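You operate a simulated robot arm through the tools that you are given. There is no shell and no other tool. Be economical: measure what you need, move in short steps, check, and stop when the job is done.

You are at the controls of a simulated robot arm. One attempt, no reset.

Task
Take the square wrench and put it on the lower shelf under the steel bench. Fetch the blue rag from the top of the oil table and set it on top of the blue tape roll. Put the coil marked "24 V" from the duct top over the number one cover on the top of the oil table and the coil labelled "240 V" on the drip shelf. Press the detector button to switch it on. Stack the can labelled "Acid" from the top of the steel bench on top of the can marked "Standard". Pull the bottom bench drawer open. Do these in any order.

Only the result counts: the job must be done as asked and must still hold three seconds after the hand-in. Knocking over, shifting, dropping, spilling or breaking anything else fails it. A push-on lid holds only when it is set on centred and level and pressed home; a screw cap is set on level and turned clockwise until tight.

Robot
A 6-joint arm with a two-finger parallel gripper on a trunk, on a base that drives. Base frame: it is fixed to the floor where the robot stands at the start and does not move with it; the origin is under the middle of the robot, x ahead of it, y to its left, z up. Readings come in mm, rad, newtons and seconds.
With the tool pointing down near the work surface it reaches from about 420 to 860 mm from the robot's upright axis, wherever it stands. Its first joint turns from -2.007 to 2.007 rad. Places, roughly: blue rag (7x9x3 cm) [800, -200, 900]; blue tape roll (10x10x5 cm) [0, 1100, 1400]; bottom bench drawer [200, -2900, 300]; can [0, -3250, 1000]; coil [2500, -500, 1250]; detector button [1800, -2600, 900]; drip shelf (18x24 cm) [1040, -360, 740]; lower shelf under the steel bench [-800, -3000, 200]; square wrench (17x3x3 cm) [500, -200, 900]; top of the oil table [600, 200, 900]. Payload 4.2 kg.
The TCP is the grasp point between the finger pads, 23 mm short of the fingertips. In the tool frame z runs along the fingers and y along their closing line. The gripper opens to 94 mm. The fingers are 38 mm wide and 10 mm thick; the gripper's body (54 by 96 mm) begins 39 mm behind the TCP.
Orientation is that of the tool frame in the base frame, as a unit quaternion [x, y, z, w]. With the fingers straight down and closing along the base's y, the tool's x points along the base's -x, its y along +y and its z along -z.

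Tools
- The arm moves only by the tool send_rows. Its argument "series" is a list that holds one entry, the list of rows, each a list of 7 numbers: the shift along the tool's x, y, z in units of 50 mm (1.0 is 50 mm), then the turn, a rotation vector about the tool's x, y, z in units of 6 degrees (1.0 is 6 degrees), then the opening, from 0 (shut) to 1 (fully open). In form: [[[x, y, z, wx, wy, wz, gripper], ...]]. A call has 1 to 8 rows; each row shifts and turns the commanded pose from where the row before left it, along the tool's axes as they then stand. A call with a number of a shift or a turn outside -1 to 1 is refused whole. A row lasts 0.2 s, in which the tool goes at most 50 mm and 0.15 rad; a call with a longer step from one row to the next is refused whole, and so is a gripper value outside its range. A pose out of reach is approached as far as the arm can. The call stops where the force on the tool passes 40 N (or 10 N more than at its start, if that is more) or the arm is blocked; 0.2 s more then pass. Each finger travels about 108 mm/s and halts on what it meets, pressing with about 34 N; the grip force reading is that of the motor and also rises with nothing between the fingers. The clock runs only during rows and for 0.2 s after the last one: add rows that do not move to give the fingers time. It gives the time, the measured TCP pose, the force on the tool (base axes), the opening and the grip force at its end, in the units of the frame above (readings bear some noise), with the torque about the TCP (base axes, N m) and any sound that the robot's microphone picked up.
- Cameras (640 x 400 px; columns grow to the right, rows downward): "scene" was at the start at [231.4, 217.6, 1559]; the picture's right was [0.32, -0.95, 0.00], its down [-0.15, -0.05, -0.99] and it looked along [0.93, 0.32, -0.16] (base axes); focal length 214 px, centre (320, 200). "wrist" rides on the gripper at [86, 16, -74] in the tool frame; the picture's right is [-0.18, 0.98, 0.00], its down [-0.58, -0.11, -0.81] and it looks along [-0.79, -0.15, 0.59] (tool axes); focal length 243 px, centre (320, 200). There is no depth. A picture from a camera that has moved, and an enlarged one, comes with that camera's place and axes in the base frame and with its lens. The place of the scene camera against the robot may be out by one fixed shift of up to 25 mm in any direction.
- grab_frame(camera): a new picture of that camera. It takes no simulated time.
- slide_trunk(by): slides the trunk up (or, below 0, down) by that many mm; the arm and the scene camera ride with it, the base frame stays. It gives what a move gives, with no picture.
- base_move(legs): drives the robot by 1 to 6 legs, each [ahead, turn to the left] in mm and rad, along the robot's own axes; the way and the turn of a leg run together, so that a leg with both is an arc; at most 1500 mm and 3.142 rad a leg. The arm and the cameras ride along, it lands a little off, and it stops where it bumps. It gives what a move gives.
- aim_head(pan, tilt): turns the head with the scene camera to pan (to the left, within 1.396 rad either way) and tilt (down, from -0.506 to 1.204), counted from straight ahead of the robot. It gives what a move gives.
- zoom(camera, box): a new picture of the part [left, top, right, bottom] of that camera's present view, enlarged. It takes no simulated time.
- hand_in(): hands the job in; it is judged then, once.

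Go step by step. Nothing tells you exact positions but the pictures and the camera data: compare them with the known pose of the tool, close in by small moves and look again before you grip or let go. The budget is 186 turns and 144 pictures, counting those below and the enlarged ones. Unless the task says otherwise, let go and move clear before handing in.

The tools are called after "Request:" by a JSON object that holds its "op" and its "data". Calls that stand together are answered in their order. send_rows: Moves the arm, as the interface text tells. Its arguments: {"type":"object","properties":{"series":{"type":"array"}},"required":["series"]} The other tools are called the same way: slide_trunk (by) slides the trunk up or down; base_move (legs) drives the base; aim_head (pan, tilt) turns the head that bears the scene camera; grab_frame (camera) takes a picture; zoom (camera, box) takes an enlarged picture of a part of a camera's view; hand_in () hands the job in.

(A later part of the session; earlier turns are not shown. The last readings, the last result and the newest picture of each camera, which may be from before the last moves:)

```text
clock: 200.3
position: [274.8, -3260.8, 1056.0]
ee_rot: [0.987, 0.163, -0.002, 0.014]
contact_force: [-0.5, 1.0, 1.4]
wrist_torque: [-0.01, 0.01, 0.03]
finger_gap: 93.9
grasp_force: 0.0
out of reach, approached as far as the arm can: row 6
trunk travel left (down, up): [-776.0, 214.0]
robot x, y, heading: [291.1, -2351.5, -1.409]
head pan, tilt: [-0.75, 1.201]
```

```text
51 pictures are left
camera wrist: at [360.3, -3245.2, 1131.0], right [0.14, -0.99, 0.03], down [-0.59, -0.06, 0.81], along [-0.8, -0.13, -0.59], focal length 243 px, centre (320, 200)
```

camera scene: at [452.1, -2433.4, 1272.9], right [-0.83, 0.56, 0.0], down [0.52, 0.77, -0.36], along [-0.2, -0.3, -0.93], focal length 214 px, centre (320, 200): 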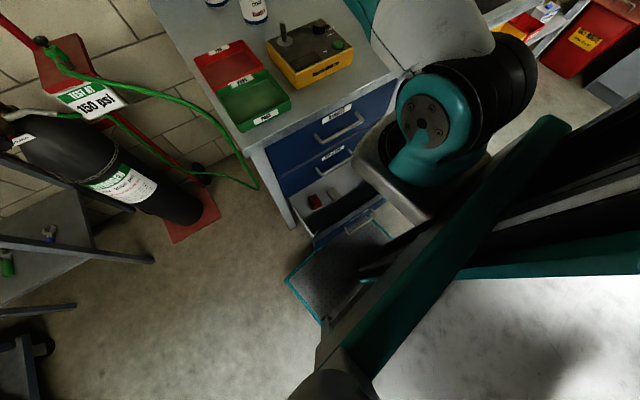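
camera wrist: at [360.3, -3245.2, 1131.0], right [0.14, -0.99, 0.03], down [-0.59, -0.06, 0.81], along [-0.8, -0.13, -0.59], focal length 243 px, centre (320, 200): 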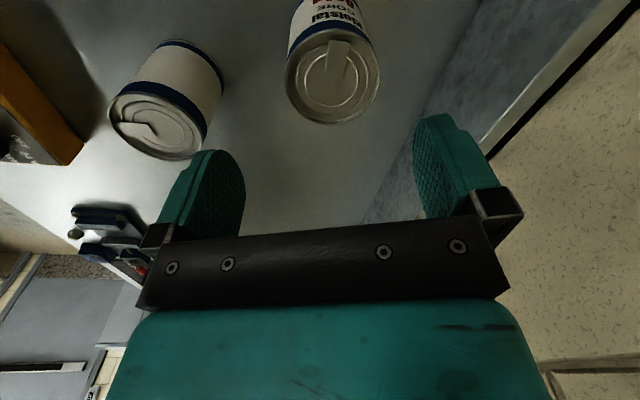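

Nearly centred; I drive 10 mm forward, nudge, and lower 121 mm with the trunk.

Request:
{"op": "base_move", "data": {"legs": [[10, 0]]}}

Request:
{"op": "send_rows", "data": {"series": [[[-0.1, 0, 0, 0, 0, 0, 1], [0, 0, 0, 0, 0, 0, 1]]]}}

Request:
{"op": "slide_trunk", "data": {"by": -60}}

Request:
{"op": "grab_frame", "data": {"camera": "wrist"}}

```text
clock: 201.0
position: [277.1, -3271.1, 1055.5]
ee_rot: [0.987, 0.163, -0.001, 0.015]
contact_force: [-0.4, 0.2, 0.4]
wrist_torque: [-0.01, 0.0, 0.02]
finger_gap: 93.7
grasp_force: 0.0
trunk travel left (down, up): [-776.0, 214.0]
robot x, y, heading: [293.1, -2365.2, -1.417]
head pan, tilt: [-0.75, 1.201]
```

```text
clock: 201.6
position: [270.4, -3272.0, 1055.6]
ee_rot: [0.987, 0.163, -0.003, 0.014]
contact_force: [-0.4, 0.4, -0.1]
wrist_torque: [0.0, -0.03, -0.02]
finger_gap: 93.8
grasp_force: 0.0
trunk travel left (down, up): [-776.0, 214.0]
robot x, y, heading: [288.7, -2366.5, -1.418]
head pan, tilt: [-0.75, 1.201]
```

```text
clock: 202.6
position: [272.2, -3272.7, 996.2]
ee_rot: [0.986, 0.164, -0.001, 0.014]
contact_force: [0.0, 0.5, 0.5]
wrist_torque: [0.03, 0.02, 0.01]
finger_gap: 93.7
grasp_force: 0.0
trunk travel left (down, up): [-716.0, 274.0]
robot x, y, heading: [290.2, -2364.6, -1.417]
head pan, tilt: [-0.75, 1.201]
```

```text
50 pictures are left
camera wrist: at [356.6, -3256.8, 1071.7], right [0.14, -0.99, 0.03], down [-0.59, -0.06, 0.81], along [-0.8, -0.13, -0.59], focal length 243 px, centre (320, 200)
```

wrist: 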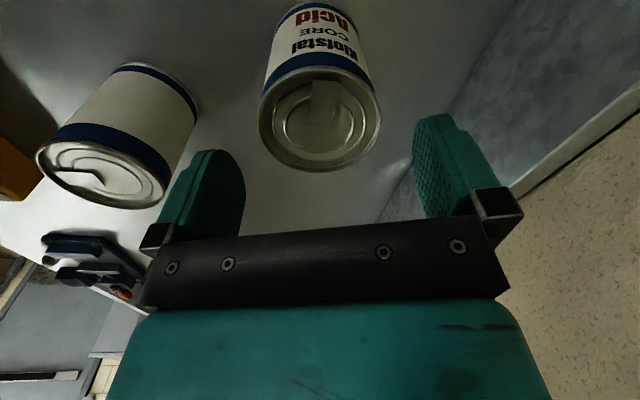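

"Acid" confirmed; centred between the fingers. Small nudge, descend 62 mm and grip.

Request:
{"op": "send_rows", "data": {"series": [[[-0.12, 0, 0, 0, 0, 0, 1], [0, 0, 0, 0, 0, 0, 1]]]}}

Request:
{"op": "slide_trunk", "data": {"by": -62}}

Request:
{"op": "send_rows", "data": {"series": [[[0, 0, 0, 0, 0, 0, 0.8], [0, 0, 0, 0, 0, 0, 0.4], [0, 0, 0, 0, 0, 0, 0.3], [0, 0, 0, 0, 0, 0, 0.3]]]}}

Request:
{"op": "grab_frame", "data": {"camera": "wrist"}}

```text
clock: 203.2
position: [266.6, -3272.0, 995.4]
ee_rot: [0.986, 0.163, -0.002, 0.015]
contact_force: [0.0, -0.4, 0.3]
wrist_torque: [0.01, -0.01, -0.02]
finger_gap: 94.1
grasp_force: 0.0
trunk travel left (down, up): [-716.0, 274.0]
robot x, y, heading: [294.1, -2367.8, -1.409]
head pan, tilt: [-0.75, 1.201]
```

```text
clock: 204.2
position: [264.7, -3273.7, 934.0]
ee_rot: [0.987, 0.163, -0.003, 0.014]
contact_force: [-0.8, -0.2, 0.7]
wrist_torque: [-0.03, 0.0, -0.01]
finger_gap: 93.9
grasp_force: 0.1
trunk travel left (down, up): [-654.0, 336.0]
robot x, y, heading: [291.6, -2365.7, -1.415]
head pan, tilt: [-0.75, 1.201]
```

```text
clock: 205.2
position: [265.4, -3273.2, 934.8]
ee_rot: [0.986, 0.163, -0.002, 0.015]
contact_force: [-1.4, 2.4, 2.7]
wrist_torque: [0.5, 0.16, 0.0]
finger_gap: 69.3
grasp_force: 34.3
trunk travel left (down, up): [-654.0, 336.0]
robot x, y, heading: [291.6, -2365.8, -1.416]
head pan, tilt: [-0.75, 1.201]
```

```text
49 pictures are left
camera wrist: at [351.0, -3257.6, 1009.6], right [0.14, -0.99, 0.03], down [-0.59, -0.06, 0.81], along [-0.8, -0.13, -0.59], focal length 243 px, centre (320, 200)
```

wrist: 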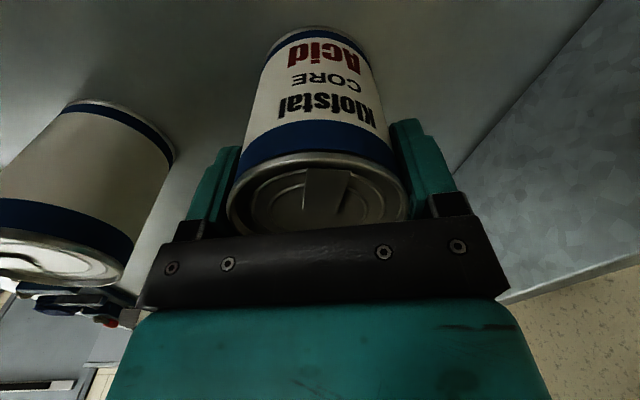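

Gripped (69 mm). I lift 135 mm and back the base to bring it toward the Standard can.

Request:
{"op": "slide_trunk", "data": {"by": 145}}

Request:
{"op": "base_move", "data": {"legs": [[-135, 0]]}}

Request:
{"op": "aim_head", "data": {"pan": -0.15, "tilt": 0.4}}

Request:
{"op": "grab_frame", "data": {"camera": "wrist"}}

Request:
{"op": "grab_frame", "data": {"camera": "scene"}}

```text
clock: 206.9
position: [265.0, -3273.7, 1077.9]
ee_rot: [0.986, 0.163, -0.002, 0.015]
contact_force: [0.9, -0.4, -5.3]
wrist_torque: [-0.01, 0.02, 0.01]
finger_gap: 68.5
grasp_force: 33.9
trunk travel left (down, up): [-799.0, 191.0]
robot x, y, heading: [292.9, -2364.8, -1.419]
head pan, tilt: [-0.75, 1.201]
```

```text
clock: 208.2
position: [242.5, -3139.7, 1078.5]
ee_rot: [0.987, 0.162, -0.002, 0.014]
contact_force: [-0.3, 0.4, -5.0]
wrist_torque: [-0.01, 0.01, 0.03]
finger_gap: 68.4
grasp_force: 34.1
trunk travel left (down, up): [-799.0, 191.0]
robot x, y, heading: [271.3, -2232.5, -1.419]
head pan, tilt: [-0.75, 1.201]
```

```text
clock: 209.4
position: [240.3, -3140.3, 1078.2]
ee_rot: [0.987, 0.161, -0.002, 0.014]
contact_force: [0.4, -0.2, -4.6]
wrist_torque: [0.0, 0.03, 0.0]
finger_gap: 68.3
grasp_force: 34.0
trunk travel left (down, up): [-799.0, 191.0]
robot x, y, heading: [271.9, -2231.0, -1.415]
head pan, tilt: [-0.15, 0.4]
```

```text
48 pictures are left
camera wrist: at [327.5, -3125.1, 1154.0], right [0.14, -0.99, 0.03], down [-0.59, -0.06, 0.81], along [-0.8, -0.13, -0.59], focal length 243 px, centre (320, 200)
```

wrist: 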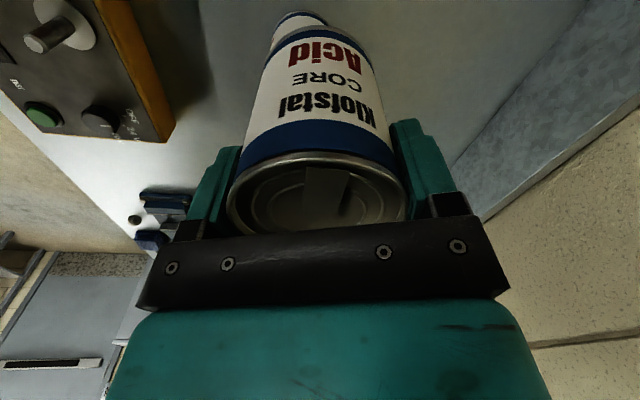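

```text
47 pictures are left
camera scene: at [478.6, -2452.4, 1478.5], right [-1.0, 0.0, 0.0], down [0.0, 0.39, -0.92], along [0.0, -0.92, -0.39], focal length 214 px, centre (320, 200)
```

scene: 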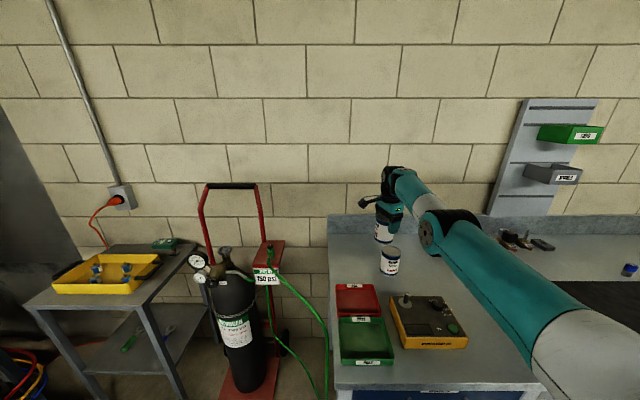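

The Standard can lies ~33 mm further in -x. I move over it and check in both views.

Request:
{"op": "send_rows", "data": {"series": [[[-0.3, -0.146, 0, 0, 0, 0, 0.3], [-0.3, -0.146, 0, 0, 0, 0, 0.3], [0, 0, 0, 0, 0, 0, 0.3]]]}}

Request:
{"op": "zoom", "data": {"camera": "scene", "box": [340, 190, 440, 290]}}

Request:
{"op": "grab_frame", "data": {"camera": "wrist"}}

```text
clock: 210.2
position: [208.4, -3135.3, 1078.4]
ee_rot: [0.987, 0.162, -0.002, 0.015]
contact_force: [0.3, -0.1, -5.0]
wrist_torque: [0.01, 0.01, 0.01]
finger_gap: 68.5
grasp_force: 34.0
trunk travel left (down, up): [-799.0, 191.0]
robot x, y, heading: [272.6, -2232.9, -1.419]
head pan, tilt: [-0.15, 0.4]
```

```text
4.00 times, centred on (390, 240) of scene
camera zoom: at [478.7, -2452.4, 1478.6], right [-1.0, 0.0, 0.0], down [0.0, 0.39, -0.92], along [0.0, -0.92, -0.39], focal length 858 px, centre (40, 40)
```

zoom: 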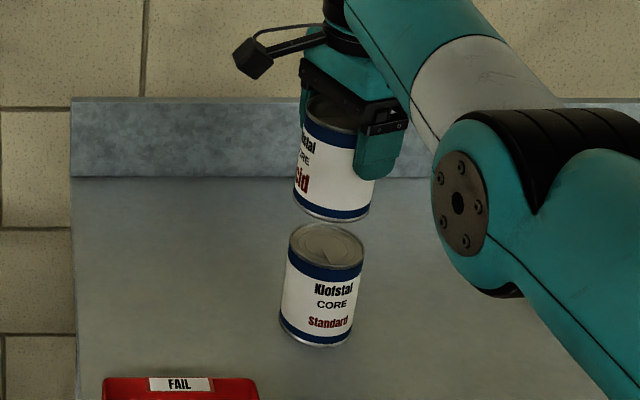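

```text
45 pictures are left
camera wrist: at [293.7, -3119.3, 1153.8], right [0.14, -0.99, 0.03], down [-0.59, -0.06, 0.81], along [-0.8, -0.13, -0.59], focal length 243 px, centre (320, 200)
```

wrist: 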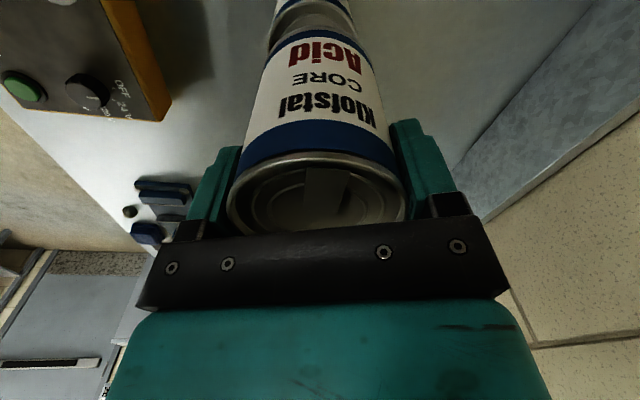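

Views indicate the Acid can is aligned over Standard within a few mm, ~50 mm above. I lower 40 mm and check again.

Request:
{"op": "slide_trunk", "data": {"by": -40}}

Request:
{"op": "zoom", "data": {"camera": "scene", "box": [340, 170, 440, 250]}}

Request:
{"op": "zoom", "data": {"camera": "wrist", "box": [220, 0, 420, 125]}}

```text
clock: 211.0
position: [207.8, -3134.6, 1038.1]
ee_rot: [0.987, 0.162, -0.002, 0.014]
contact_force: [-0.1, -0.5, -3.5]
wrist_torque: [0.0, 0.02, 0.01]
finger_gap: 68.3
grasp_force: 33.6
trunk travel left (down, up): [-759.0, 231.0]
robot x, y, heading: [273.3, -2235.6, -1.419]
head pan, tilt: [-0.15, 0.4]
```

```text
5.00 times, centred on (390, 210) of scene
camera zoom: at [478.7, -2452.4, 1438.6], right [-1.0, 0.0, 0.0], down [0.0, 0.39, -0.92], along [0.0, -0.92, -0.39], focal length 1072 px, centre (-30, 150)
```

zoom: 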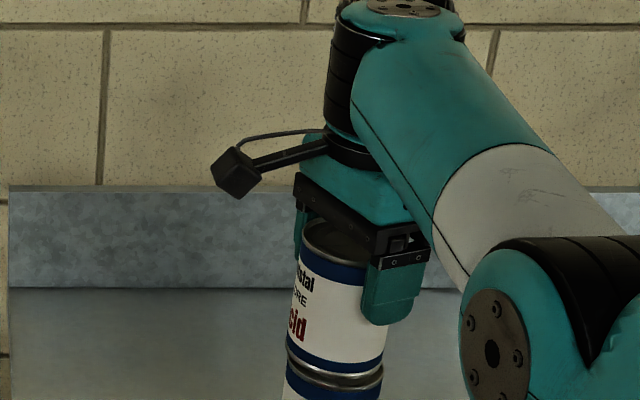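

```text
3.20 times, centred on (320, 62) of wrist
camera zoom: at [293.8, -3119.3, 1113.9], right [0.14, -0.99, 0.03], down [-0.59, -0.06, 0.81], along [-0.8, -0.13, -0.59], focal length 776 px, centre (320, 640)
```

zoom: 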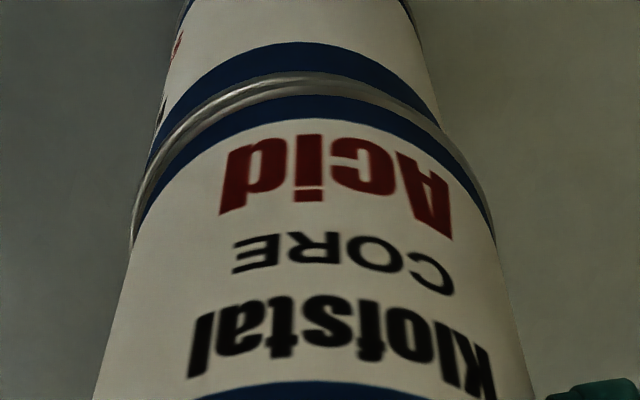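

Alignment looks good in both views. I lower in small steps until contact.

Request:
{"op": "send_rows", "data": {"series": [[[0, 0, 0.08, 0, 0, 0, 0.3], [0, 0, 0.05, 0, 0, 0, 0.3], [0, 0, 0.04, 0, 0, 0, 0.3], [0, 0, 0.04, 0, 0, 0, 0.3], [0, 0, 0.04, 0, 0, 0, 0.3]]]}}

```text
clock: 212.2
position: [207.8, -3134.7, 1029.0]
ee_rot: [0.987, 0.162, -0.002, 0.017]
contact_force: [-1.8, -1.0, 27.5]
wrist_torque: [0.96, 0.21, 0.02]
finger_gap: 68.8
grasp_force: 34.1
trunk travel left (down, up): [-759.0, 231.0]
robot x, y, heading: [270.5, -2233.0, -1.42]
head pan, tilt: [-0.15, 0.4]
```

Contact. I relieve the press by 2 mm, open, and retreat upward.

Request:
{"op": "send_rows", "data": {"series": [[[0, 0, -0.045, 0, 0, 0, 0.3], [0, 0, 0, 0, 0, 0, 0.78], [0, 0, 0, 0, 0, 0, 0.85], [0, 0, 0, 0, 0, 0, 0.98], [0, 0, 0, 0, 0, 0, 0.98]]]}}

Request:
{"op": "slide_trunk", "data": {"by": 100}}

Request:
{"op": "grab_frame", "data": {"camera": "wrist"}}

```text
clock: 213.4
position: [208.8, -3133.7, 1027.8]
ee_rot: [0.987, 0.162, -0.002, 0.014]
contact_force: [0.6, -0.1, -0.7]
wrist_torque: [0.03, -0.01, 0.03]
finger_gap: 91.8
grasp_force: 0.0
trunk travel left (down, up): [-759.0, 231.0]
robot x, y, heading: [271.7, -2229.5, -1.419]
head pan, tilt: [-0.15, 0.4]
```

```text
clock: 214.7
position: [208.6, -3134.2, 1128.1]
ee_rot: [0.987, 0.162, -0.002, 0.015]
contact_force: [0.2, 0.2, -0.3]
wrist_torque: [0.02, 0.03, 0.02]
finger_gap: 92.0
grasp_force: 0.1
trunk travel left (down, up): [-859.0, 131.0]
robot x, y, heading: [272.0, -2231.0, -1.422]
head pan, tilt: [-0.15, 0.4]
```

```text
42 pictures are left
camera wrist: at [293.9, -3118.9, 1203.6], right [0.14, -0.99, 0.03], down [-0.59, -0.06, 0.81], along [-0.8, -0.13, -0.59], focal length 243 px, centre (320, 200)
```

wrist: 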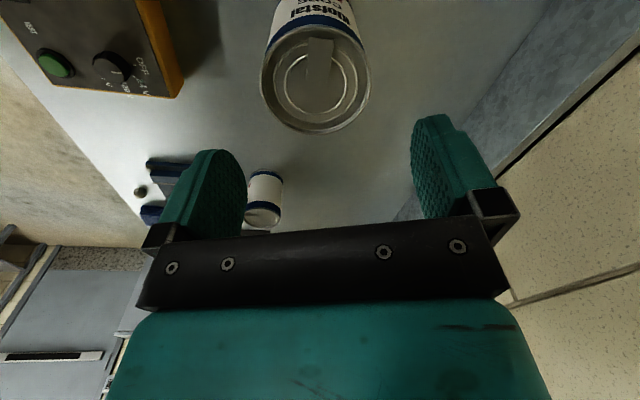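

The Acid can stands on Standard. I back away and look toward the cart at (1800,-2600) for the detector.

Request:
{"op": "base_move", "data": {"legs": [[-550, 0], [0, 0.75]]}}

Request:
{"op": "aim_head", "data": {"pan": 0.1, "tilt": 0.3}}

Request:
{"op": "grab_frame", "data": {"camera": "scene"}}

```text
clock: 219.8
position: [760.9, -2390.7, 1128.1]
ee_rot: [0.855, 0.518, 0.004, 0.015]
contact_force: [-0.1, 0.0, 0.4]
wrist_torque: [0.03, 0.01, -0.03]
finger_gap: 92.0
grasp_force: 0.0
trunk travel left (down, up): [-859.0, 131.0]
robot x, y, heading: [180.8, -1698.2, -0.651]
head pan, tilt: [-0.15, 0.4]
```

```text
clock: 220.6
position: [761.0, -2388.8, 1128.3]
ee_rot: [0.856, 0.517, 0.003, 0.015]
contact_force: [-0.5, -0.1, -0.8]
wrist_torque: [0.02, 0.03, -0.01]
finger_gap: 92.0
grasp_force: 0.1
trunk travel left (down, up): [-859.0, 131.0]
robot x, y, heading: [186.0, -1693.3, -0.658]
head pan, tilt: [0.099, 0.3]
```

```text
41 pictures are left
camera scene: at [492.8, -1688.6, 1547.9], right [-0.53, -0.85, 0.0], down [-0.25, 0.16, -0.96], along [0.81, -0.5, -0.3], focal length 214 px, centre (320, 200)
```

scene: 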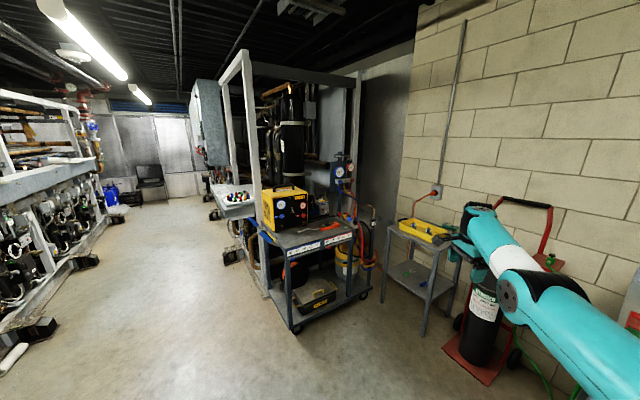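

Request:
{"op": "zoom", "data": {"camera": "scene", "box": [240, 170, 380, 260]}}

Request:
{"op": "zoom", "data": {"camera": "scene", "box": [0, 70, 130, 170]}}

```text
4.44 times, centred on (310, 215) of scene
camera zoom: at [492.8, -1688.6, 1547.9], right [-0.53, -0.85, 0.0], down [-0.25, 0.16, -0.96], along [0.81, -0.5, -0.3], focal length 953 px, centre (364, 133)
```

zoom: 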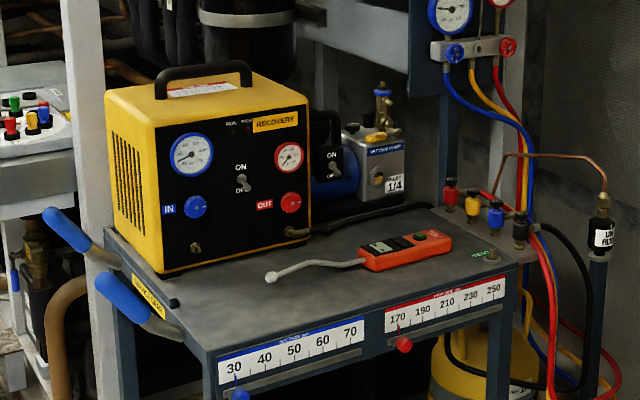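

```text
4.00 times, centred on (65, 120) of scene
camera zoom: at [492.8, -1688.6, 1547.9], right [-0.53, -0.85, 0.0], down [-0.25, 0.16, -0.96], along [0.81, -0.5, -0.3], focal length 858 px, centre (1340, 520)
```

zoom: 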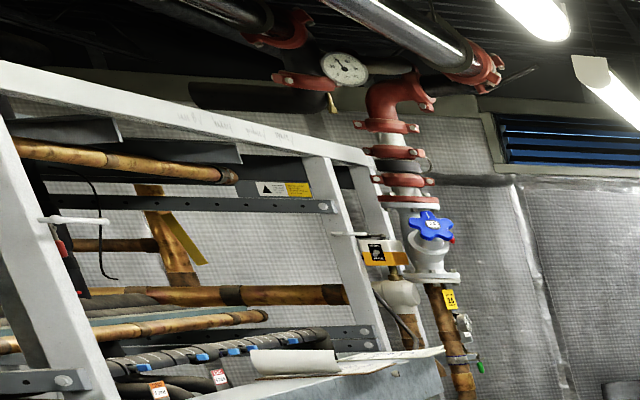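

The detector is the orange handheld unit on the cart top. I turn toward it and drive closer, with the trunk raised for clearance.

Request:
{"op": "slide_trunk", "data": {"by": 60}}

Request:
{"op": "base_move", "data": {"legs": [[0, 0.25], [500, 0]]}}

Request:
{"op": "aim_head", "data": {"pan": -0.1, "tilt": 0.6}}

Request:
{"op": "grab_frame", "data": {"camera": "scene"}}

Request:
{"op": "grab_frame", "data": {"camera": "wrist"}}

```text
clock: 221.6
position: [761.0, -2389.7, 1188.4]
ee_rot: [0.855, 0.519, 0.003, 0.014]
contact_force: [0.4, 0.8, 0.2]
wrist_torque: [0.06, -0.01, 0.03]
finger_gap: 92.1
grasp_force: 0.1
trunk travel left (down, up): [-919.0, 71.0]
robot x, y, heading: [182.7, -1696.3, -0.658]
head pan, tilt: [0.099, 0.3]
```

```text
clock: 225.4
position: [1382.2, -2420.3, 1187.4]
ee_rot: [0.783, 0.622, 0.005, 0.014]
contact_force: [-0.1, -0.1, 0.4]
wrist_torque: [0.02, -0.02, -0.02]
finger_gap: 92.2
grasp_force: 0.1
trunk travel left (down, up): [-919.0, 71.0]
robot x, y, heading: [644.6, -1891.3, -0.399]
head pan, tilt: [0.099, 0.3]
```

```text
clock: 226.2
position: [1382.3, -2420.6, 1188.9]
ee_rot: [0.783, 0.622, 0.005, 0.014]
contact_force: [1.0, 0.1, 0.8]
wrist_torque: [-0.02, 0.0, -0.03]
finger_gap: 91.9
grasp_force: 0.0
trunk travel left (down, up): [-919.0, 71.0]
robot x, y, heading: [646.3, -1893.2, -0.4]
head pan, tilt: [-0.099, 0.6]
```

```text
38 pictures are left
camera scene: at [932.7, -1821.3, 1580.5], right [-0.48, -0.88, 0.0], down [-0.5, 0.27, -0.83], along [0.72, -0.4, -0.56], focal length 214 px, centre (320, 200)
```

scene: 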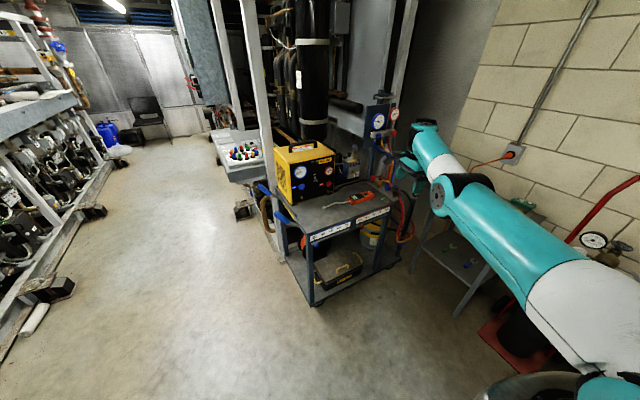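

```text
37 pictures are left
camera wrist: at [1414.0, -2338.1, 1263.7], right [0.92, -0.4, 0.03], down [-0.26, -0.53, 0.81], along [-0.31, -0.75, -0.59], focal length 243 px, centre (320, 200)
```

wrist: 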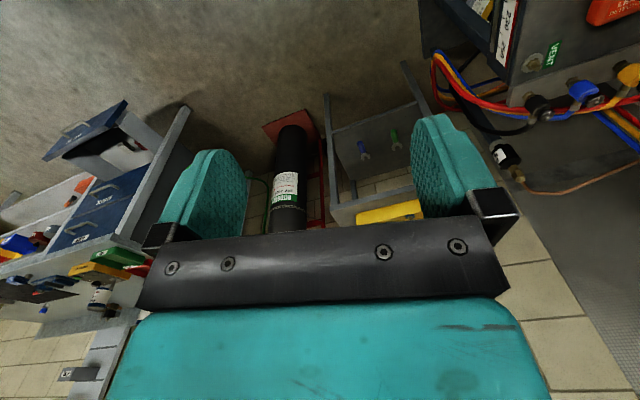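

The detector works out near (1735,-2600,~880). I drive 300 mm closer at this safe height.

Request:
{"op": "base_move", "data": {"legs": [[330, 0]]}}

Request:
{"op": "grab_frame", "data": {"camera": "wrist"}}

```text
clock: 228.4
position: [1684.2, -2551.0, 1188.4]
ee_rot: [0.784, 0.621, 0.005, 0.013]
contact_force: [-0.5, 0.7, 0.5]
wrist_torque: [0.02, 0.0, -0.03]
finger_gap: 92.1
grasp_force: 0.1
trunk travel left (down, up): [-919.0, 71.0]
robot x, y, heading: [952.5, -2020.6, -0.408]
head pan, tilt: [-0.099, 0.6]
```

```text
36 pictures are left
camera wrist: at [1716.4, -2468.2, 1263.8], right [0.91, -0.4, 0.03], down [-0.26, -0.53, 0.81], along [-0.31, -0.75, -0.59], focal length 243 px, centre (320, 200)
```

wrist: 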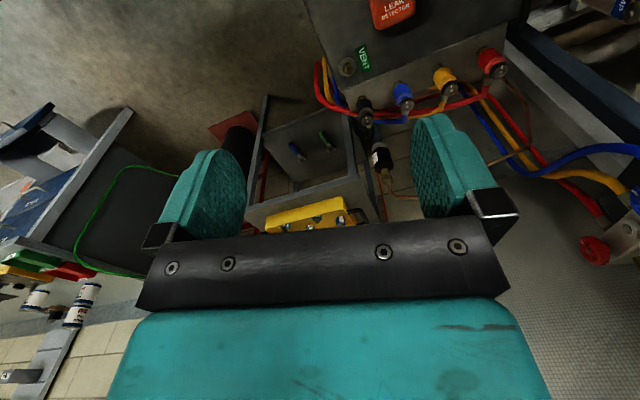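

The detector's label end is at about (1774,-2629,841) with the button further toward +y. I drive 115 mm forward, turn the tool 20° to keep the camera off the yellow machine, and lower a bit.

Request:
{"op": "base_move", "data": {"legs": [[115, 0]]}}

Request:
{"op": "send_rows", "data": {"series": [[[0, 0, 0, 0, 0, -1, 0.5], [0, 0, 0, 0, 0, -1, 0], [0, 0, 0, 0, 0, -1, 0], [0.3, 0, 0, 0, 0, -0.3, 0], [0.3, 0, 0, 0, 0, 0, 0]]]}}

Request:
{"op": "slide_trunk", "data": {"by": -100}}

Request:
{"op": "grab_frame", "data": {"camera": "wrist"}}

```text
clock: 229.6
position: [1787.1, -2597.8, 1188.1]
ee_rot: [0.784, 0.62, 0.006, 0.014]
contact_force: [0.2, -0.4, 0.8]
wrist_torque: [-0.02, -0.01, -0.03]
finger_gap: 91.9
grasp_force: 0.1
trunk travel left (down, up): [-919.0, 71.0]
robot x, y, heading: [1059.6, -2063.5, -0.402]
head pan, tilt: [-0.099, 0.6]
```

```text
clock: 230.8
position: [1785.5, -2568.2, 1188.8]
ee_rot: [0.666, 0.745, 0.002, 0.014]
contact_force: [-1.1, -0.4, 0.8]
wrist_torque: [0.01, -0.03, 0.02]
finger_gap: 0.1
grasp_force: 33.9
trunk travel left (down, up): [-919.0, 71.0]
robot x, y, heading: [1055.7, -2063.3, -0.408]
head pan, tilt: [-0.099, 0.6]
```

```text
clock: 232.2
position: [1784.9, -2568.1, 1088.7]
ee_rot: [0.666, 0.746, 0.002, 0.014]
contact_force: [-0.1, 0.4, 1.1]
wrist_torque: [-0.02, -0.01, -0.01]
finger_gap: 0.0
grasp_force: 33.7
trunk travel left (down, up): [-819.0, 171.0]
robot x, y, heading: [1058.9, -2065.4, -0.404]
head pan, tilt: [-0.099, 0.6]
```

```text
35 pictures are left
camera wrist: at [1787.6, -2478.6, 1163.7], right [1.0, -0.07, 0.03], down [-0.06, -0.58, 0.81], along [-0.04, -0.81, -0.58], focal length 243 px, centre (320, 200)
```

wrist: 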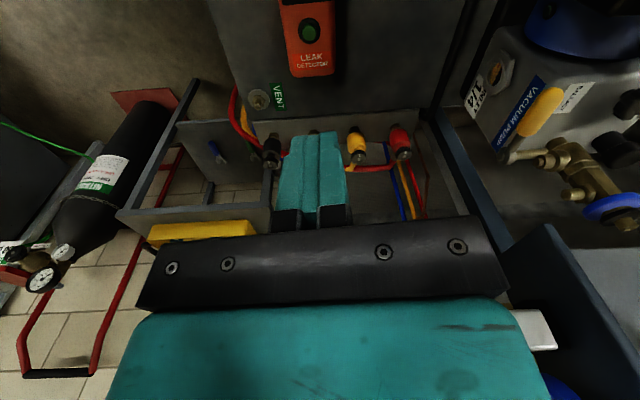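

The green button is at about (1775,-2593). I position the shut fingertips over it and lower.

Request:
{"op": "send_rows", "data": {"series": [[[-0.24, -0.127, 0, 0, 0, 0, 0], [-0.24, -0.127, 0, 0, 0, 0, 0], [0, 0, 0, 0, 0, 0, 0]]]}}

Request:
{"op": "slide_trunk", "data": {"by": -170}}

Request:
{"op": "grab_frame", "data": {"camera": "wrist"}}

```text
clock: 233.0
position: [1773.7, -2592.7, 1087.8]
ee_rot: [0.667, 0.745, 0.002, 0.013]
contact_force: [0.2, 0.2, 0.0]
wrist_torque: [0.02, 0.02, 0.01]
finger_gap: 0.0
grasp_force: 33.4
trunk travel left (down, up): [-819.0, 171.0]
robot x, y, heading: [1054.0, -2066.8, -0.411]
head pan, tilt: [-0.099, 0.6]
```

```text
clock: 234.9
position: [1774.0, -2594.9, 917.2]
ee_rot: [0.666, 0.746, 0.003, 0.014]
contact_force: [0.3, 0.8, 0.4]
wrist_torque: [-0.02, 0.04, -0.02]
finger_gap: 0.0
grasp_force: 33.8
trunk travel left (down, up): [-649.0, 341.0]
robot x, y, heading: [1053.6, -2064.8, -0.407]
head pan, tilt: [-0.099, 0.6]
```

```text
34 pictures are left
camera wrist: at [1777.4, -2504.3, 992.5], right [1.0, -0.07, 0.03], down [-0.06, -0.58, 0.81], along [-0.04, -0.81, -0.58], focal length 243 px, centre (320, 200)
```

wrist: 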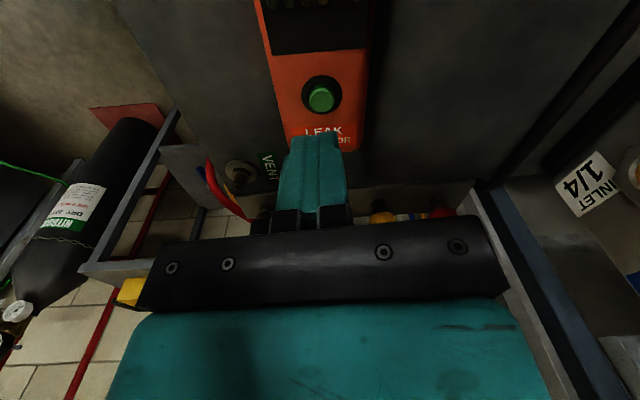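

Button top at z≈850, right beneath the tips. I press down in small steps.

Request:
{"op": "send_rows", "data": {"series": [[[0.06, 0.03, 0.4, 0, 0, 0, 0], [0, 0, 0.36, 0, 0, 0, 0], [0, 0, 0.08, 0, 0, 0, 0], [0, 0, 0.06, 0, 0, 0, 0], [0, 0, 0.04, 0, 0, 0, 0], [0, 0, 0.04, 0, 0, 0, 0], [0, 0, 0.04, 0, 0, 0, 0]]]}}

```text
clock: 236.5
position: [1791.8, -2601.7, 880.3]
ee_rot: [0.667, 0.745, 0.003, 0.014]
contact_force: [-0.5, -0.4, 2.2]
wrist_torque: [0.02, 0.02, -0.03]
finger_gap: 0.0
grasp_force: 34.3
out of reach, approached as far as the arm can: row 2, 3, 4, 5
trunk travel left (down, up): [-649.0, 341.0]
robot x, y, heading: [1053.7, -2064.0, -0.407]
head pan, tilt: [-0.099, 0.6]
```

The arm drifted outward at its low limit. I raise the arm, re-centre, and use the trunk to press.

Request:
{"op": "send_rows", "data": {"series": [[[0, 0, -0.6, 0, 0, 0, 0], [0.12, -0.16, -0.4, 0, 0, 0, 0], [0.12, -0.16, -0.2, 0, 0, 0, 0], [0, 0, 0, 0, 0, 0, 0]]]}}

```text
clock: 237.5
position: [1771.2, -2590.0, 940.6]
ee_rot: [0.667, 0.745, 0.002, 0.014]
contact_force: [1.1, 0.1, -0.4]
wrist_torque: [0.0, 0.0, -0.01]
finger_gap: 0.2
grasp_force: 33.9
trunk travel left (down, up): [-649.0, 341.0]
robot x, y, heading: [1056.8, -2067.4, -0.405]
head pan, tilt: [-0.099, 0.6]
```

Request:
{"op": "send_rows", "data": {"series": [[[-0.03, 0.08, 0, 0, 0, 0, 0], [0, 0, 0, 0, 0, 0, 0]]]}}

Request:
{"op": "slide_trunk", "data": {"by": -66}}

Request:
{"op": "slide_trunk", "data": {"by": -4}}

```text
clock: 238.1
position: [1775.4, -2592.0, 940.8]
ee_rot: [0.666, 0.746, 0.003, 0.013]
contact_force: [0.2, 0.4, -0.2]
wrist_torque: [-0.01, 0.0, -0.02]
finger_gap: 0.1
grasp_force: 33.9
trunk travel left (down, up): [-649.0, 341.0]
robot x, y, heading: [1054.2, -2067.2, -0.409]
head pan, tilt: [-0.099, 0.6]
```

```text
clock: 239.1
position: [1776.4, -2590.7, 877.1]
ee_rot: [0.666, 0.746, 0.003, 0.016]
contact_force: [-0.1, 1.0, 13.5]
wrist_torque: [0.07, 0.02, 0.07]
finger_gap: 0.0
grasp_force: 34.3
trunk travel left (down, up): [-583.0, 407.0]
robot x, y, heading: [1053.6, -2065.0, -0.407]
head pan, tilt: [-0.099, 0.6]
heard: click
```

```text
clock: 239.7
position: [1775.8, -2591.1, 875.9]
ee_rot: [0.666, 0.745, 0.004, 0.018]
contact_force: [2.2, -2.0, 36.0]
wrist_torque: [0.43, 0.11, 0.03]
finger_gap: 0.0
grasp_force: 33.8
trunk travel left (down, up): [-579.0, 411.0]
robot x, y, heading: [1057.4, -2065.4, -0.407]
head pan, tilt: [-0.099, 0.6]
```

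A click was heard. I lift off and check the display.

Request:
{"op": "slide_trunk", "data": {"by": 200}}

Request:
{"op": "send_rows", "data": {"series": [[[0.6, 0, 0, 0, 0, 0, 0], [0.6, 0, 0, 0, 0, 0, 0]]]}}

Request:
{"op": "grab_frame", "data": {"camera": "wrist"}}

```text
clock: 241.8
position: [1776.0, -2592.6, 1071.4]
ee_rot: [0.667, 0.745, 0.004, 0.014]
contact_force: [-0.8, 0.4, 0.0]
wrist_torque: [-0.01, 0.01, 0.0]
finger_gap: 0.0
grasp_force: 34.2
trunk travel left (down, up): [-779.0, 211.0]
robot x, y, heading: [1057.5, -2065.9, -0.41]
head pan, tilt: [-0.099, 0.6]
```

```text
clock: 242.4
position: [1769.2, -2534.1, 1068.4]
ee_rot: [0.666, 0.746, 0.003, 0.015]
contact_force: [-0.5, -0.2, 0.5]
wrist_torque: [0.04, -0.02, 0.01]
finger_gap: 0.0
grasp_force: 33.8
trunk travel left (down, up): [-779.0, 211.0]
robot x, y, heading: [1052.1, -2065.5, -0.406]
head pan, tilt: [-0.099, 0.6]
```

```text
33 pictures are left
camera wrist: at [1772.7, -2443.4, 1143.5], right [1.0, -0.07, 0.03], down [-0.06, -0.58, 0.81], along [-0.04, -0.81, -0.58], focal length 243 px, centre (320, 200)
```

wrist: 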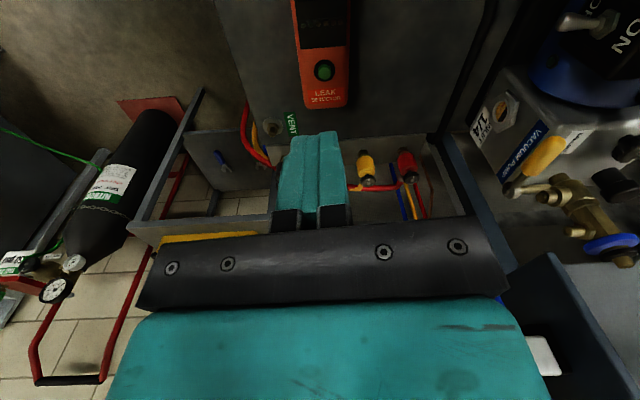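

Request:
{"op": "zoom", "data": {"camera": "wrist", "box": [280, 0, 370, 110]}}

Request:
{"op": "zoom", "data": {"camera": "scene", "box": [260, 170, 420, 270]}}

```text
3.64 times, centred on (325, 55) of wrist
camera zoom: at [1772.7, -2443.4, 1143.5], right [1.0, -0.07, 0.03], down [-0.06, -0.58, 0.81], along [-0.04, -0.81, -0.58], focal length 882 px, centre (302, 727)
```

zoom: 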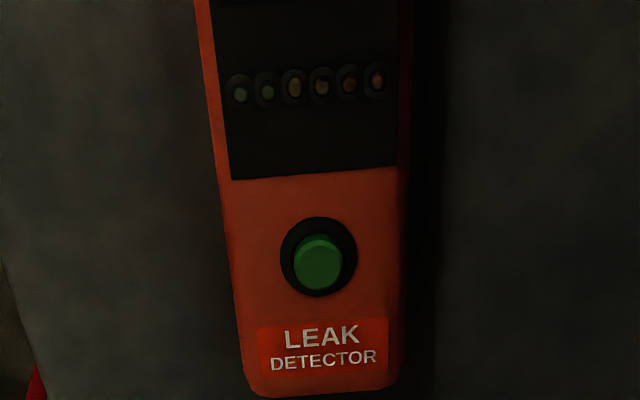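

```text
4.00 times, centred on (340, 220) of scene
camera zoom: at [1341.4, -1997.1, 1440.4], right [-0.48, -0.87, 0.0], down [-0.49, 0.27, -0.83], along [0.72, -0.4, -0.57], focal length 858 px, centre (240, 120)
```

zoom: 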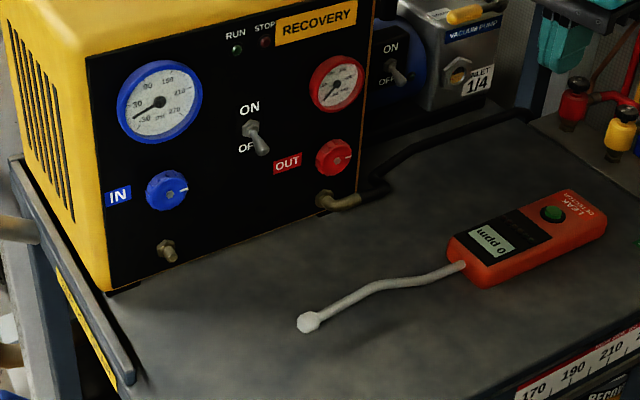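

The display now reads "0 ppm" — the detector is on. Next the coils: I back away, turn left and drive up the aisle toward the duct.

Request:
{"op": "slide_trunk", "data": {"by": 160}}

Request:
{"op": "base_move", "data": {"legs": [[-280, 0], [0, 0.8], [1050, 0]]}}

Request:
{"op": "aim_head", "data": {"pan": 0.35, "tilt": 0.25}}

Request:
{"op": "grab_frame", "data": {"camera": "scene"}}

```text
clock: 244.3
position: [1768.7, -2533.7, 1228.5]
ee_rot: [0.666, 0.745, 0.002, 0.014]
contact_force: [-0.6, -0.4, 0.5]
wrist_torque: [0.0, 0.01, -0.04]
finger_gap: 0.0
grasp_force: 33.7
trunk travel left (down, up): [-939.0, 51.0]
robot x, y, heading: [1055.7, -2063.7, -0.407]
head pan, tilt: [-0.099, 0.6]
```

```text
clock: 253.3
position: [2580.8, -1351.9, 1229.3]
ee_rot: [0.317, 0.948, 0.007, 0.012]
contact_force: [-0.2, 0.0, 0.1]
wrist_torque: [0.03, 0.0, 0.0]
finger_gap: 0.2
grasp_force: 34.0
trunk travel left (down, up): [-939.0, 51.0]
robot x, y, heading: [1753.1, -1552.1, 0.408]
head pan, tilt: [-0.099, 0.6]
```

```text
clock: 254.2
position: [2580.9, -1351.1, 1228.7]
ee_rot: [0.317, 0.948, 0.008, 0.011]
contact_force: [-0.1, -0.7, 0.4]
wrist_torque: [-0.02, 0.0, 0.0]
finger_gap: 0.2
grasp_force: 34.3
trunk travel left (down, up): [-939.0, 51.0]
robot x, y, heading: [1752.1, -1548.6, 0.406]
head pan, tilt: [0.351, 0.25]
```

```text
30 pictures are left
camera scene: at [1873.3, -1253.6, 1632.6], right [0.69, -0.73, 0.0], down [-0.18, -0.17, -0.97], along [0.7, 0.67, -0.25], focal length 214 px, centre (320, 200)
```

scene: 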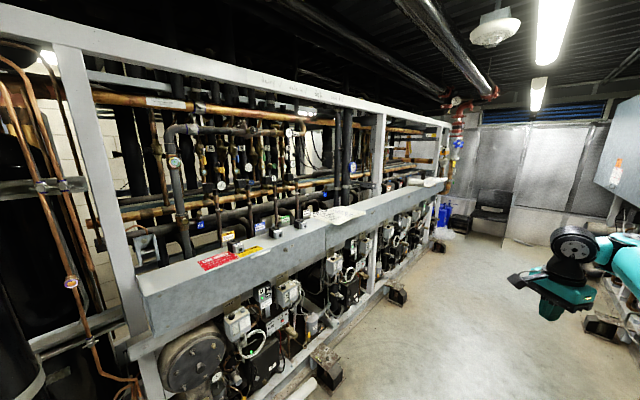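

The duct runs along the rack with labels and small items on its top. I zoom in.

Request:
{"op": "zoom", "data": {"camera": "scene", "box": [130, 190, 320, 310]}}

```text
3.33 times, centred on (225, 250) of scene
camera zoom: at [1873.3, -1253.6, 1632.6], right [0.69, -0.73, 0.0], down [-0.18, -0.17, -0.97], along [0.7, 0.67, -0.25], focal length 715 px, centre (637, 33)
```

zoom: 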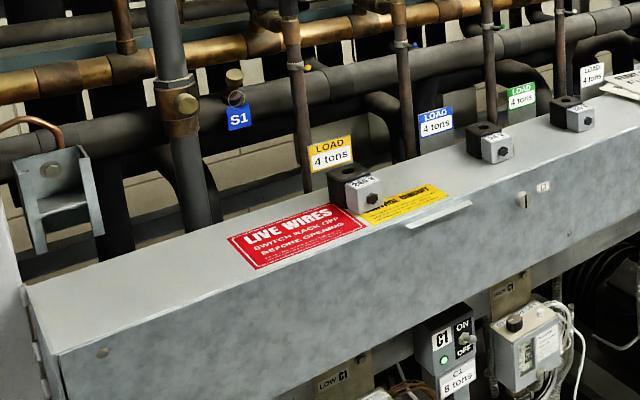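

Request:
{"op": "zoom", "data": {"camera": "scene", "box": [220, 225, 265, 255]}}

Request:
{"op": "zoom", "data": {"camera": "scene", "box": [262, 210, 322, 250]}}

```text
13.33 times, centred on (242, 240) of scene
camera zoom: at [1873.3, -1253.6, 1632.6], right [0.69, -0.73, 0.0], down [-0.18, -0.17, -0.97], along [0.7, 0.67, -0.25], focal length 2860 px, centre (1353, -333)
```

zoom: 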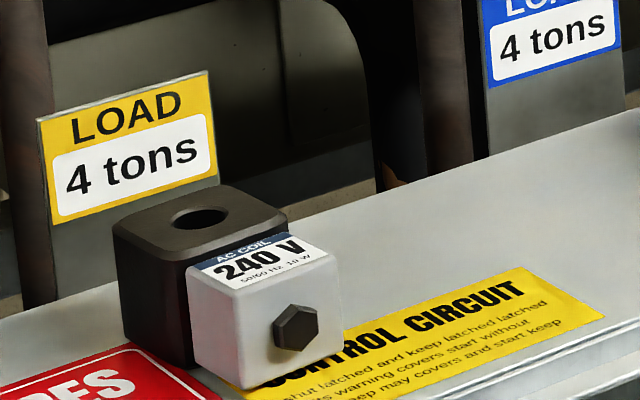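

```text
10.00 times, centred on (292, 230) of scene
camera zoom: at [1873.3, -1253.6, 1632.6], right [0.69, -0.73, 0.0], down [-0.18, -0.17, -0.97], along [0.7, 0.67, -0.25], focal length 2145 px, centre (600, -100)
```

zoom: 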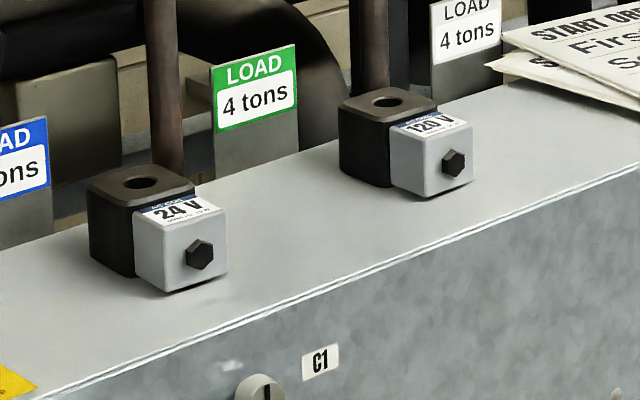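

"C1" is marked on the duct cover, so the 24 V coil over C1 goes to the oil table and the 240 V coil to the drip shelf. I fold the arm in higher before manoeuvring.

Request:
{"op": "slide_trunk", "data": {"by": -230}}

Request:
{"op": "send_rows", "data": {"series": [[[0.2, -0.35, -0.85, 0, 0, 0, 0.5], [0.2, -0.35, -0.85, 0, 0, 0, 0.8], [0.2, -0.35, -0.85, 0, 0, 0, 0.8], [0.2, -0.35, -0.85, 0, 0, 0, 0.8], [0.2, -0.35, -0.85, 0, 0, 0, 0.8], [0.2, -0.35, -0.85, 0, 0, 0, 0.8], [0.2, -0.35, -0.85, 0, 0, 0, 0.8], [0.2, -0.35, -0.85, 0, 0, 0, 0.8]]]}}

Request:
{"op": "base_move", "data": {"legs": [[0, -0.33], [1187, 0]]}}

```text
clock: 256.6
position: [2580.7, -1351.2, 999.4]
ee_rot: [0.317, 0.948, 0.008, 0.012]
contact_force: [0.0, -1.0, 0.0]
wrist_torque: [0.0, 0.0, 0.02]
finger_gap: 0.0
grasp_force: 34.4
trunk travel left (down, up): [-709.0, 281.0]
robot x, y, heading: [1754.0, -1552.2, 0.41]
head pan, tilt: [0.351, 0.25]
```

```text
clock: 258.4
position: [2443.2, -1410.2, 1340.0]
ee_rot: [0.317, 0.948, 0.008, 0.011]
contact_force: [0.6, 0.3, -0.6]
wrist_torque: [-0.03, 0.05, -0.01]
finger_gap: 75.4
grasp_force: 0.0
out of reach, approached as far as the arm can: row 1, 2, 3
trunk travel left (down, up): [-709.0, 281.0]
robot x, y, heading: [1752.0, -1550.2, 0.41]
head pan, tilt: [0.351, 0.25]
```

```text
clock: 265.4
position: [3616.7, -1526.5, 1341.3]
ee_rot: [0.461, 0.887, 0.006, 0.013]
contact_force: [-0.5, 0.5, 0.1]
wrist_torque: [-0.04, 0.0, 0.04]
finger_gap: 75.1
grasp_force: 0.1
trunk travel left (down, up): [-709.0, 281.0]
robot x, y, heading: [2916.8, -1446.5, 0.095]
head pan, tilt: [0.351, 0.25]
```

Request:
{"op": "base_move", "data": {"legs": [[0, 2.26]]}}

Request:
{"op": "aim_head", "data": {"pan": -0.1, "tilt": 0.45}}

Request:
{"op": "send_rows", "data": {"series": [[[0, 0, 0, 0, 0, -0.9, 0.8], [0, 0, 0, 0, 0, -0.9, 0.8], [0, 0, 0, 0, 0, -0.8, 0.8]]]}}

Request:
{"op": "grab_frame", "data": {"camera": "scene"}}

```text
clock: 271.2
position: [2524.1, -860.8, 1339.9]
ee_rot: [-0.613, 0.79, 0.015, 0.0]
contact_force: [-0.3, 0.0, -0.5]
wrist_torque: [-0.01, -0.02, 0.01]
finger_gap: 75.2
grasp_force: 0.2
trunk travel left (down, up): [-709.0, 281.0]
robot x, y, heading: [2914.9, -1446.3, 2.374]
head pan, tilt: [0.351, 0.25]
```

```text
clock: 272.1
position: [2523.5, -861.3, 1341.1]
ee_rot: [-0.613, 0.79, 0.014, 0.0]
contact_force: [-0.4, 0.0, -0.6]
wrist_torque: [-0.01, 0.01, 0.0]
finger_gap: 74.9
grasp_force: 0.0
trunk travel left (down, up): [-709.0, 281.0]
robot x, y, heading: [2913.3, -1446.8, 2.372]
head pan, tilt: [-0.099, 0.45]
```

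```text
clock: 272.9
position: [2524.0, -860.2, 1342.4]
ee_rot: [0.716, -0.698, -0.015, -0.002]
contact_force: [-0.8, 0.0, 0.7]
wrist_torque: [0.01, -0.02, -0.03]
finger_gap: 75.0
grasp_force: 0.1
trunk travel left (down, up): [-709.0, 281.0]
robot x, y, heading: [2918.0, -1445.4, 2.372]
head pan, tilt: [-0.099, 0.45]
```

```text
26 pictures are left
camera scene: at [2604.1, -1417.0, 1384.0], right [0.76, 0.65, 0.0], down [0.28, -0.33, -0.9], along [-0.58, 0.69, -0.44], focal length 214 px, centre (320, 200)
```

scene: 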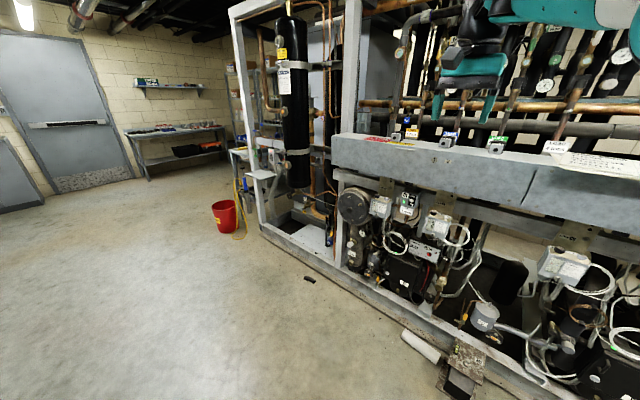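

The 24 V coil comes out near (2430,-415,~1195). I reposition the base closer with the hand kept high above the duct.

Request:
{"op": "base_move", "data": {"legs": [[0, -0.589], [250, 0], [0, 0.589], [60, 0]]}}

Request:
{"op": "grab_frame", "data": {"camera": "wrist"}}

```text
clock: 278.5
position: [2430.7, -572.5, 1341.5]
ee_rot: [0.714, -0.7, -0.014, -0.002]
contact_force: [0.4, 0.5, -0.5]
wrist_torque: [0.03, -0.04, 0.01]
finger_gap: 75.4
grasp_force: 0.0
trunk travel left (down, up): [-709.0, 281.0]
robot x, y, heading: [2822.7, -1156.8, 2.368]
head pan, tilt: [-0.099, 0.45]
```

```text
25 pictures are left
camera wrist: at [2417.0, -660.2, 1415.9], right [-0.99, 0.17, 0.02], down [0.11, 0.56, 0.82], along [0.12, 0.81, -0.58], focal length 243 px, centre (320, 200)
```

wrist: 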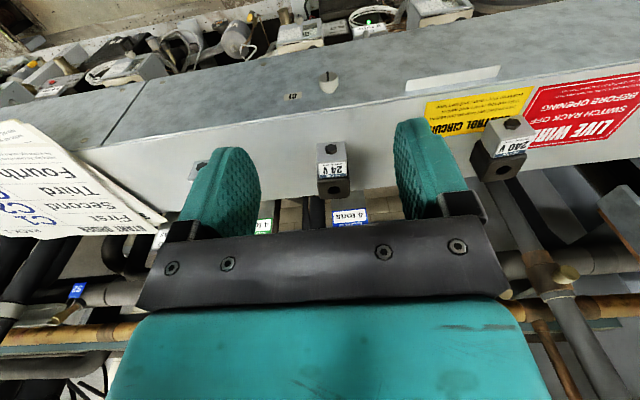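

The 24 V coil is seen right between the fingers, at about (2435,-415). I check the wrist's clearance to the pipes behind.

Request:
{"op": "aim_head", "data": {"pan": -0.35, "tilt": 0.0}}

Request:
{"op": "grab_frame", "data": {"camera": "scene"}}

```text
clock: 279.4
position: [2432.8, -572.3, 1342.0]
ee_rot: [0.713, -0.701, -0.014, -0.002]
contact_force: [-0.5, 0.1, 0.1]
wrist_torque: [0.01, 0.0, -0.03]
finger_gap: 75.3
grasp_force: 0.1
trunk travel left (down, up): [-709.0, 281.0]
robot x, y, heading: [2818.3, -1158.7, 2.367]
head pan, tilt: [-0.351, 0.0]
```

```text
24 pictures are left
camera scene: at [2529.4, -1118.7, 1425.6], right [0.9, 0.43, 0.0], down [0.0, 0.0, -1.0], along [-0.43, 0.9, 0.0], focal length 214 px, centre (320, 200)
```

scene: 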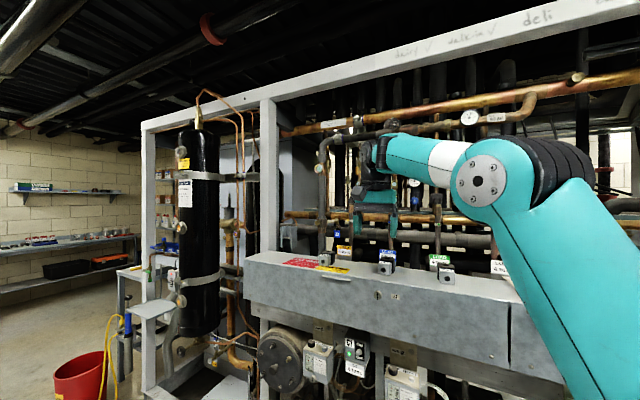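

The wrist seems clear enough. I drive 60 mm forward and move the hand over the coil in small steps while lowering slightly.

Request:
{"op": "base_move", "data": {"legs": [[60, 0]]}}

Request:
{"op": "send_rows", "data": {"series": [[[-0.4, -0.15, 0.2, 0, 0, 0, 0.8], [-0.4, -0.15, 0.2, 0, 0, 0, 0.8], [-0.4, -0.15, 0.2, 0, 0, 0, 0.8], [-0.4, -0.15, 0.2, 0, 0, 0, 0.8], [-0.4, -0.15, 0.2, 0, 0, 0, 0.8], [-0.4, -0.15, 0.2, 0, 0, 0, 0.8]]]}}

Request:
{"op": "grab_frame", "data": {"camera": "wrist"}}

```text
clock: 280.4
position: [2388.6, -529.6, 1341.7]
ee_rot: [0.714, -0.7, -0.014, -0.002]
contact_force: [1.0, 0.5, 0.0]
wrist_torque: [0.02, 0.04, 0.01]
finger_gap: 75.1
grasp_force: 0.0
trunk travel left (down, up): [-709.0, 281.0]
robot x, y, heading: [2775.1, -1119.8, 2.37]
head pan, tilt: [-0.351, 0.0]
```

```text
clock: 281.8
position: [2429.8, -407.0, 1282.0]
ee_rot: [0.713, -0.701, -0.014, -0.002]
contact_force: [0.2, -1.1, 0.2]
wrist_torque: [-0.02, -0.02, 0.02]
finger_gap: 75.1
grasp_force: 0.2
trunk travel left (down, up): [-709.0, 281.0]
robot x, y, heading: [2779.2, -1114.6, 2.368]
head pan, tilt: [-0.351, 0.0]
```

```text
23 pictures are left
camera wrist: at [2414.7, -495.7, 1355.6], right [-0.99, 0.17, 0.02], down [0.11, 0.56, 0.82], along [0.12, 0.81, -0.58], focal length 243 px, centre (320, 200)
```

wrist: 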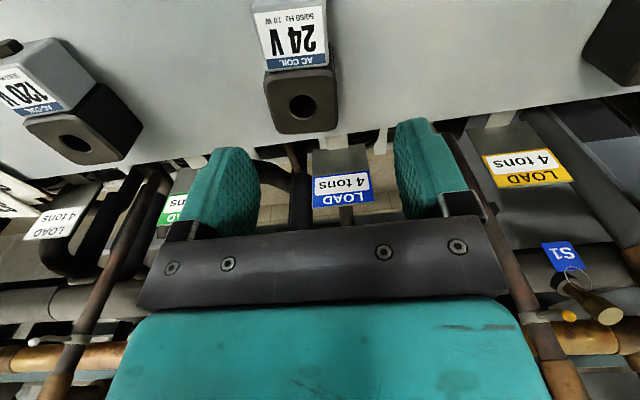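

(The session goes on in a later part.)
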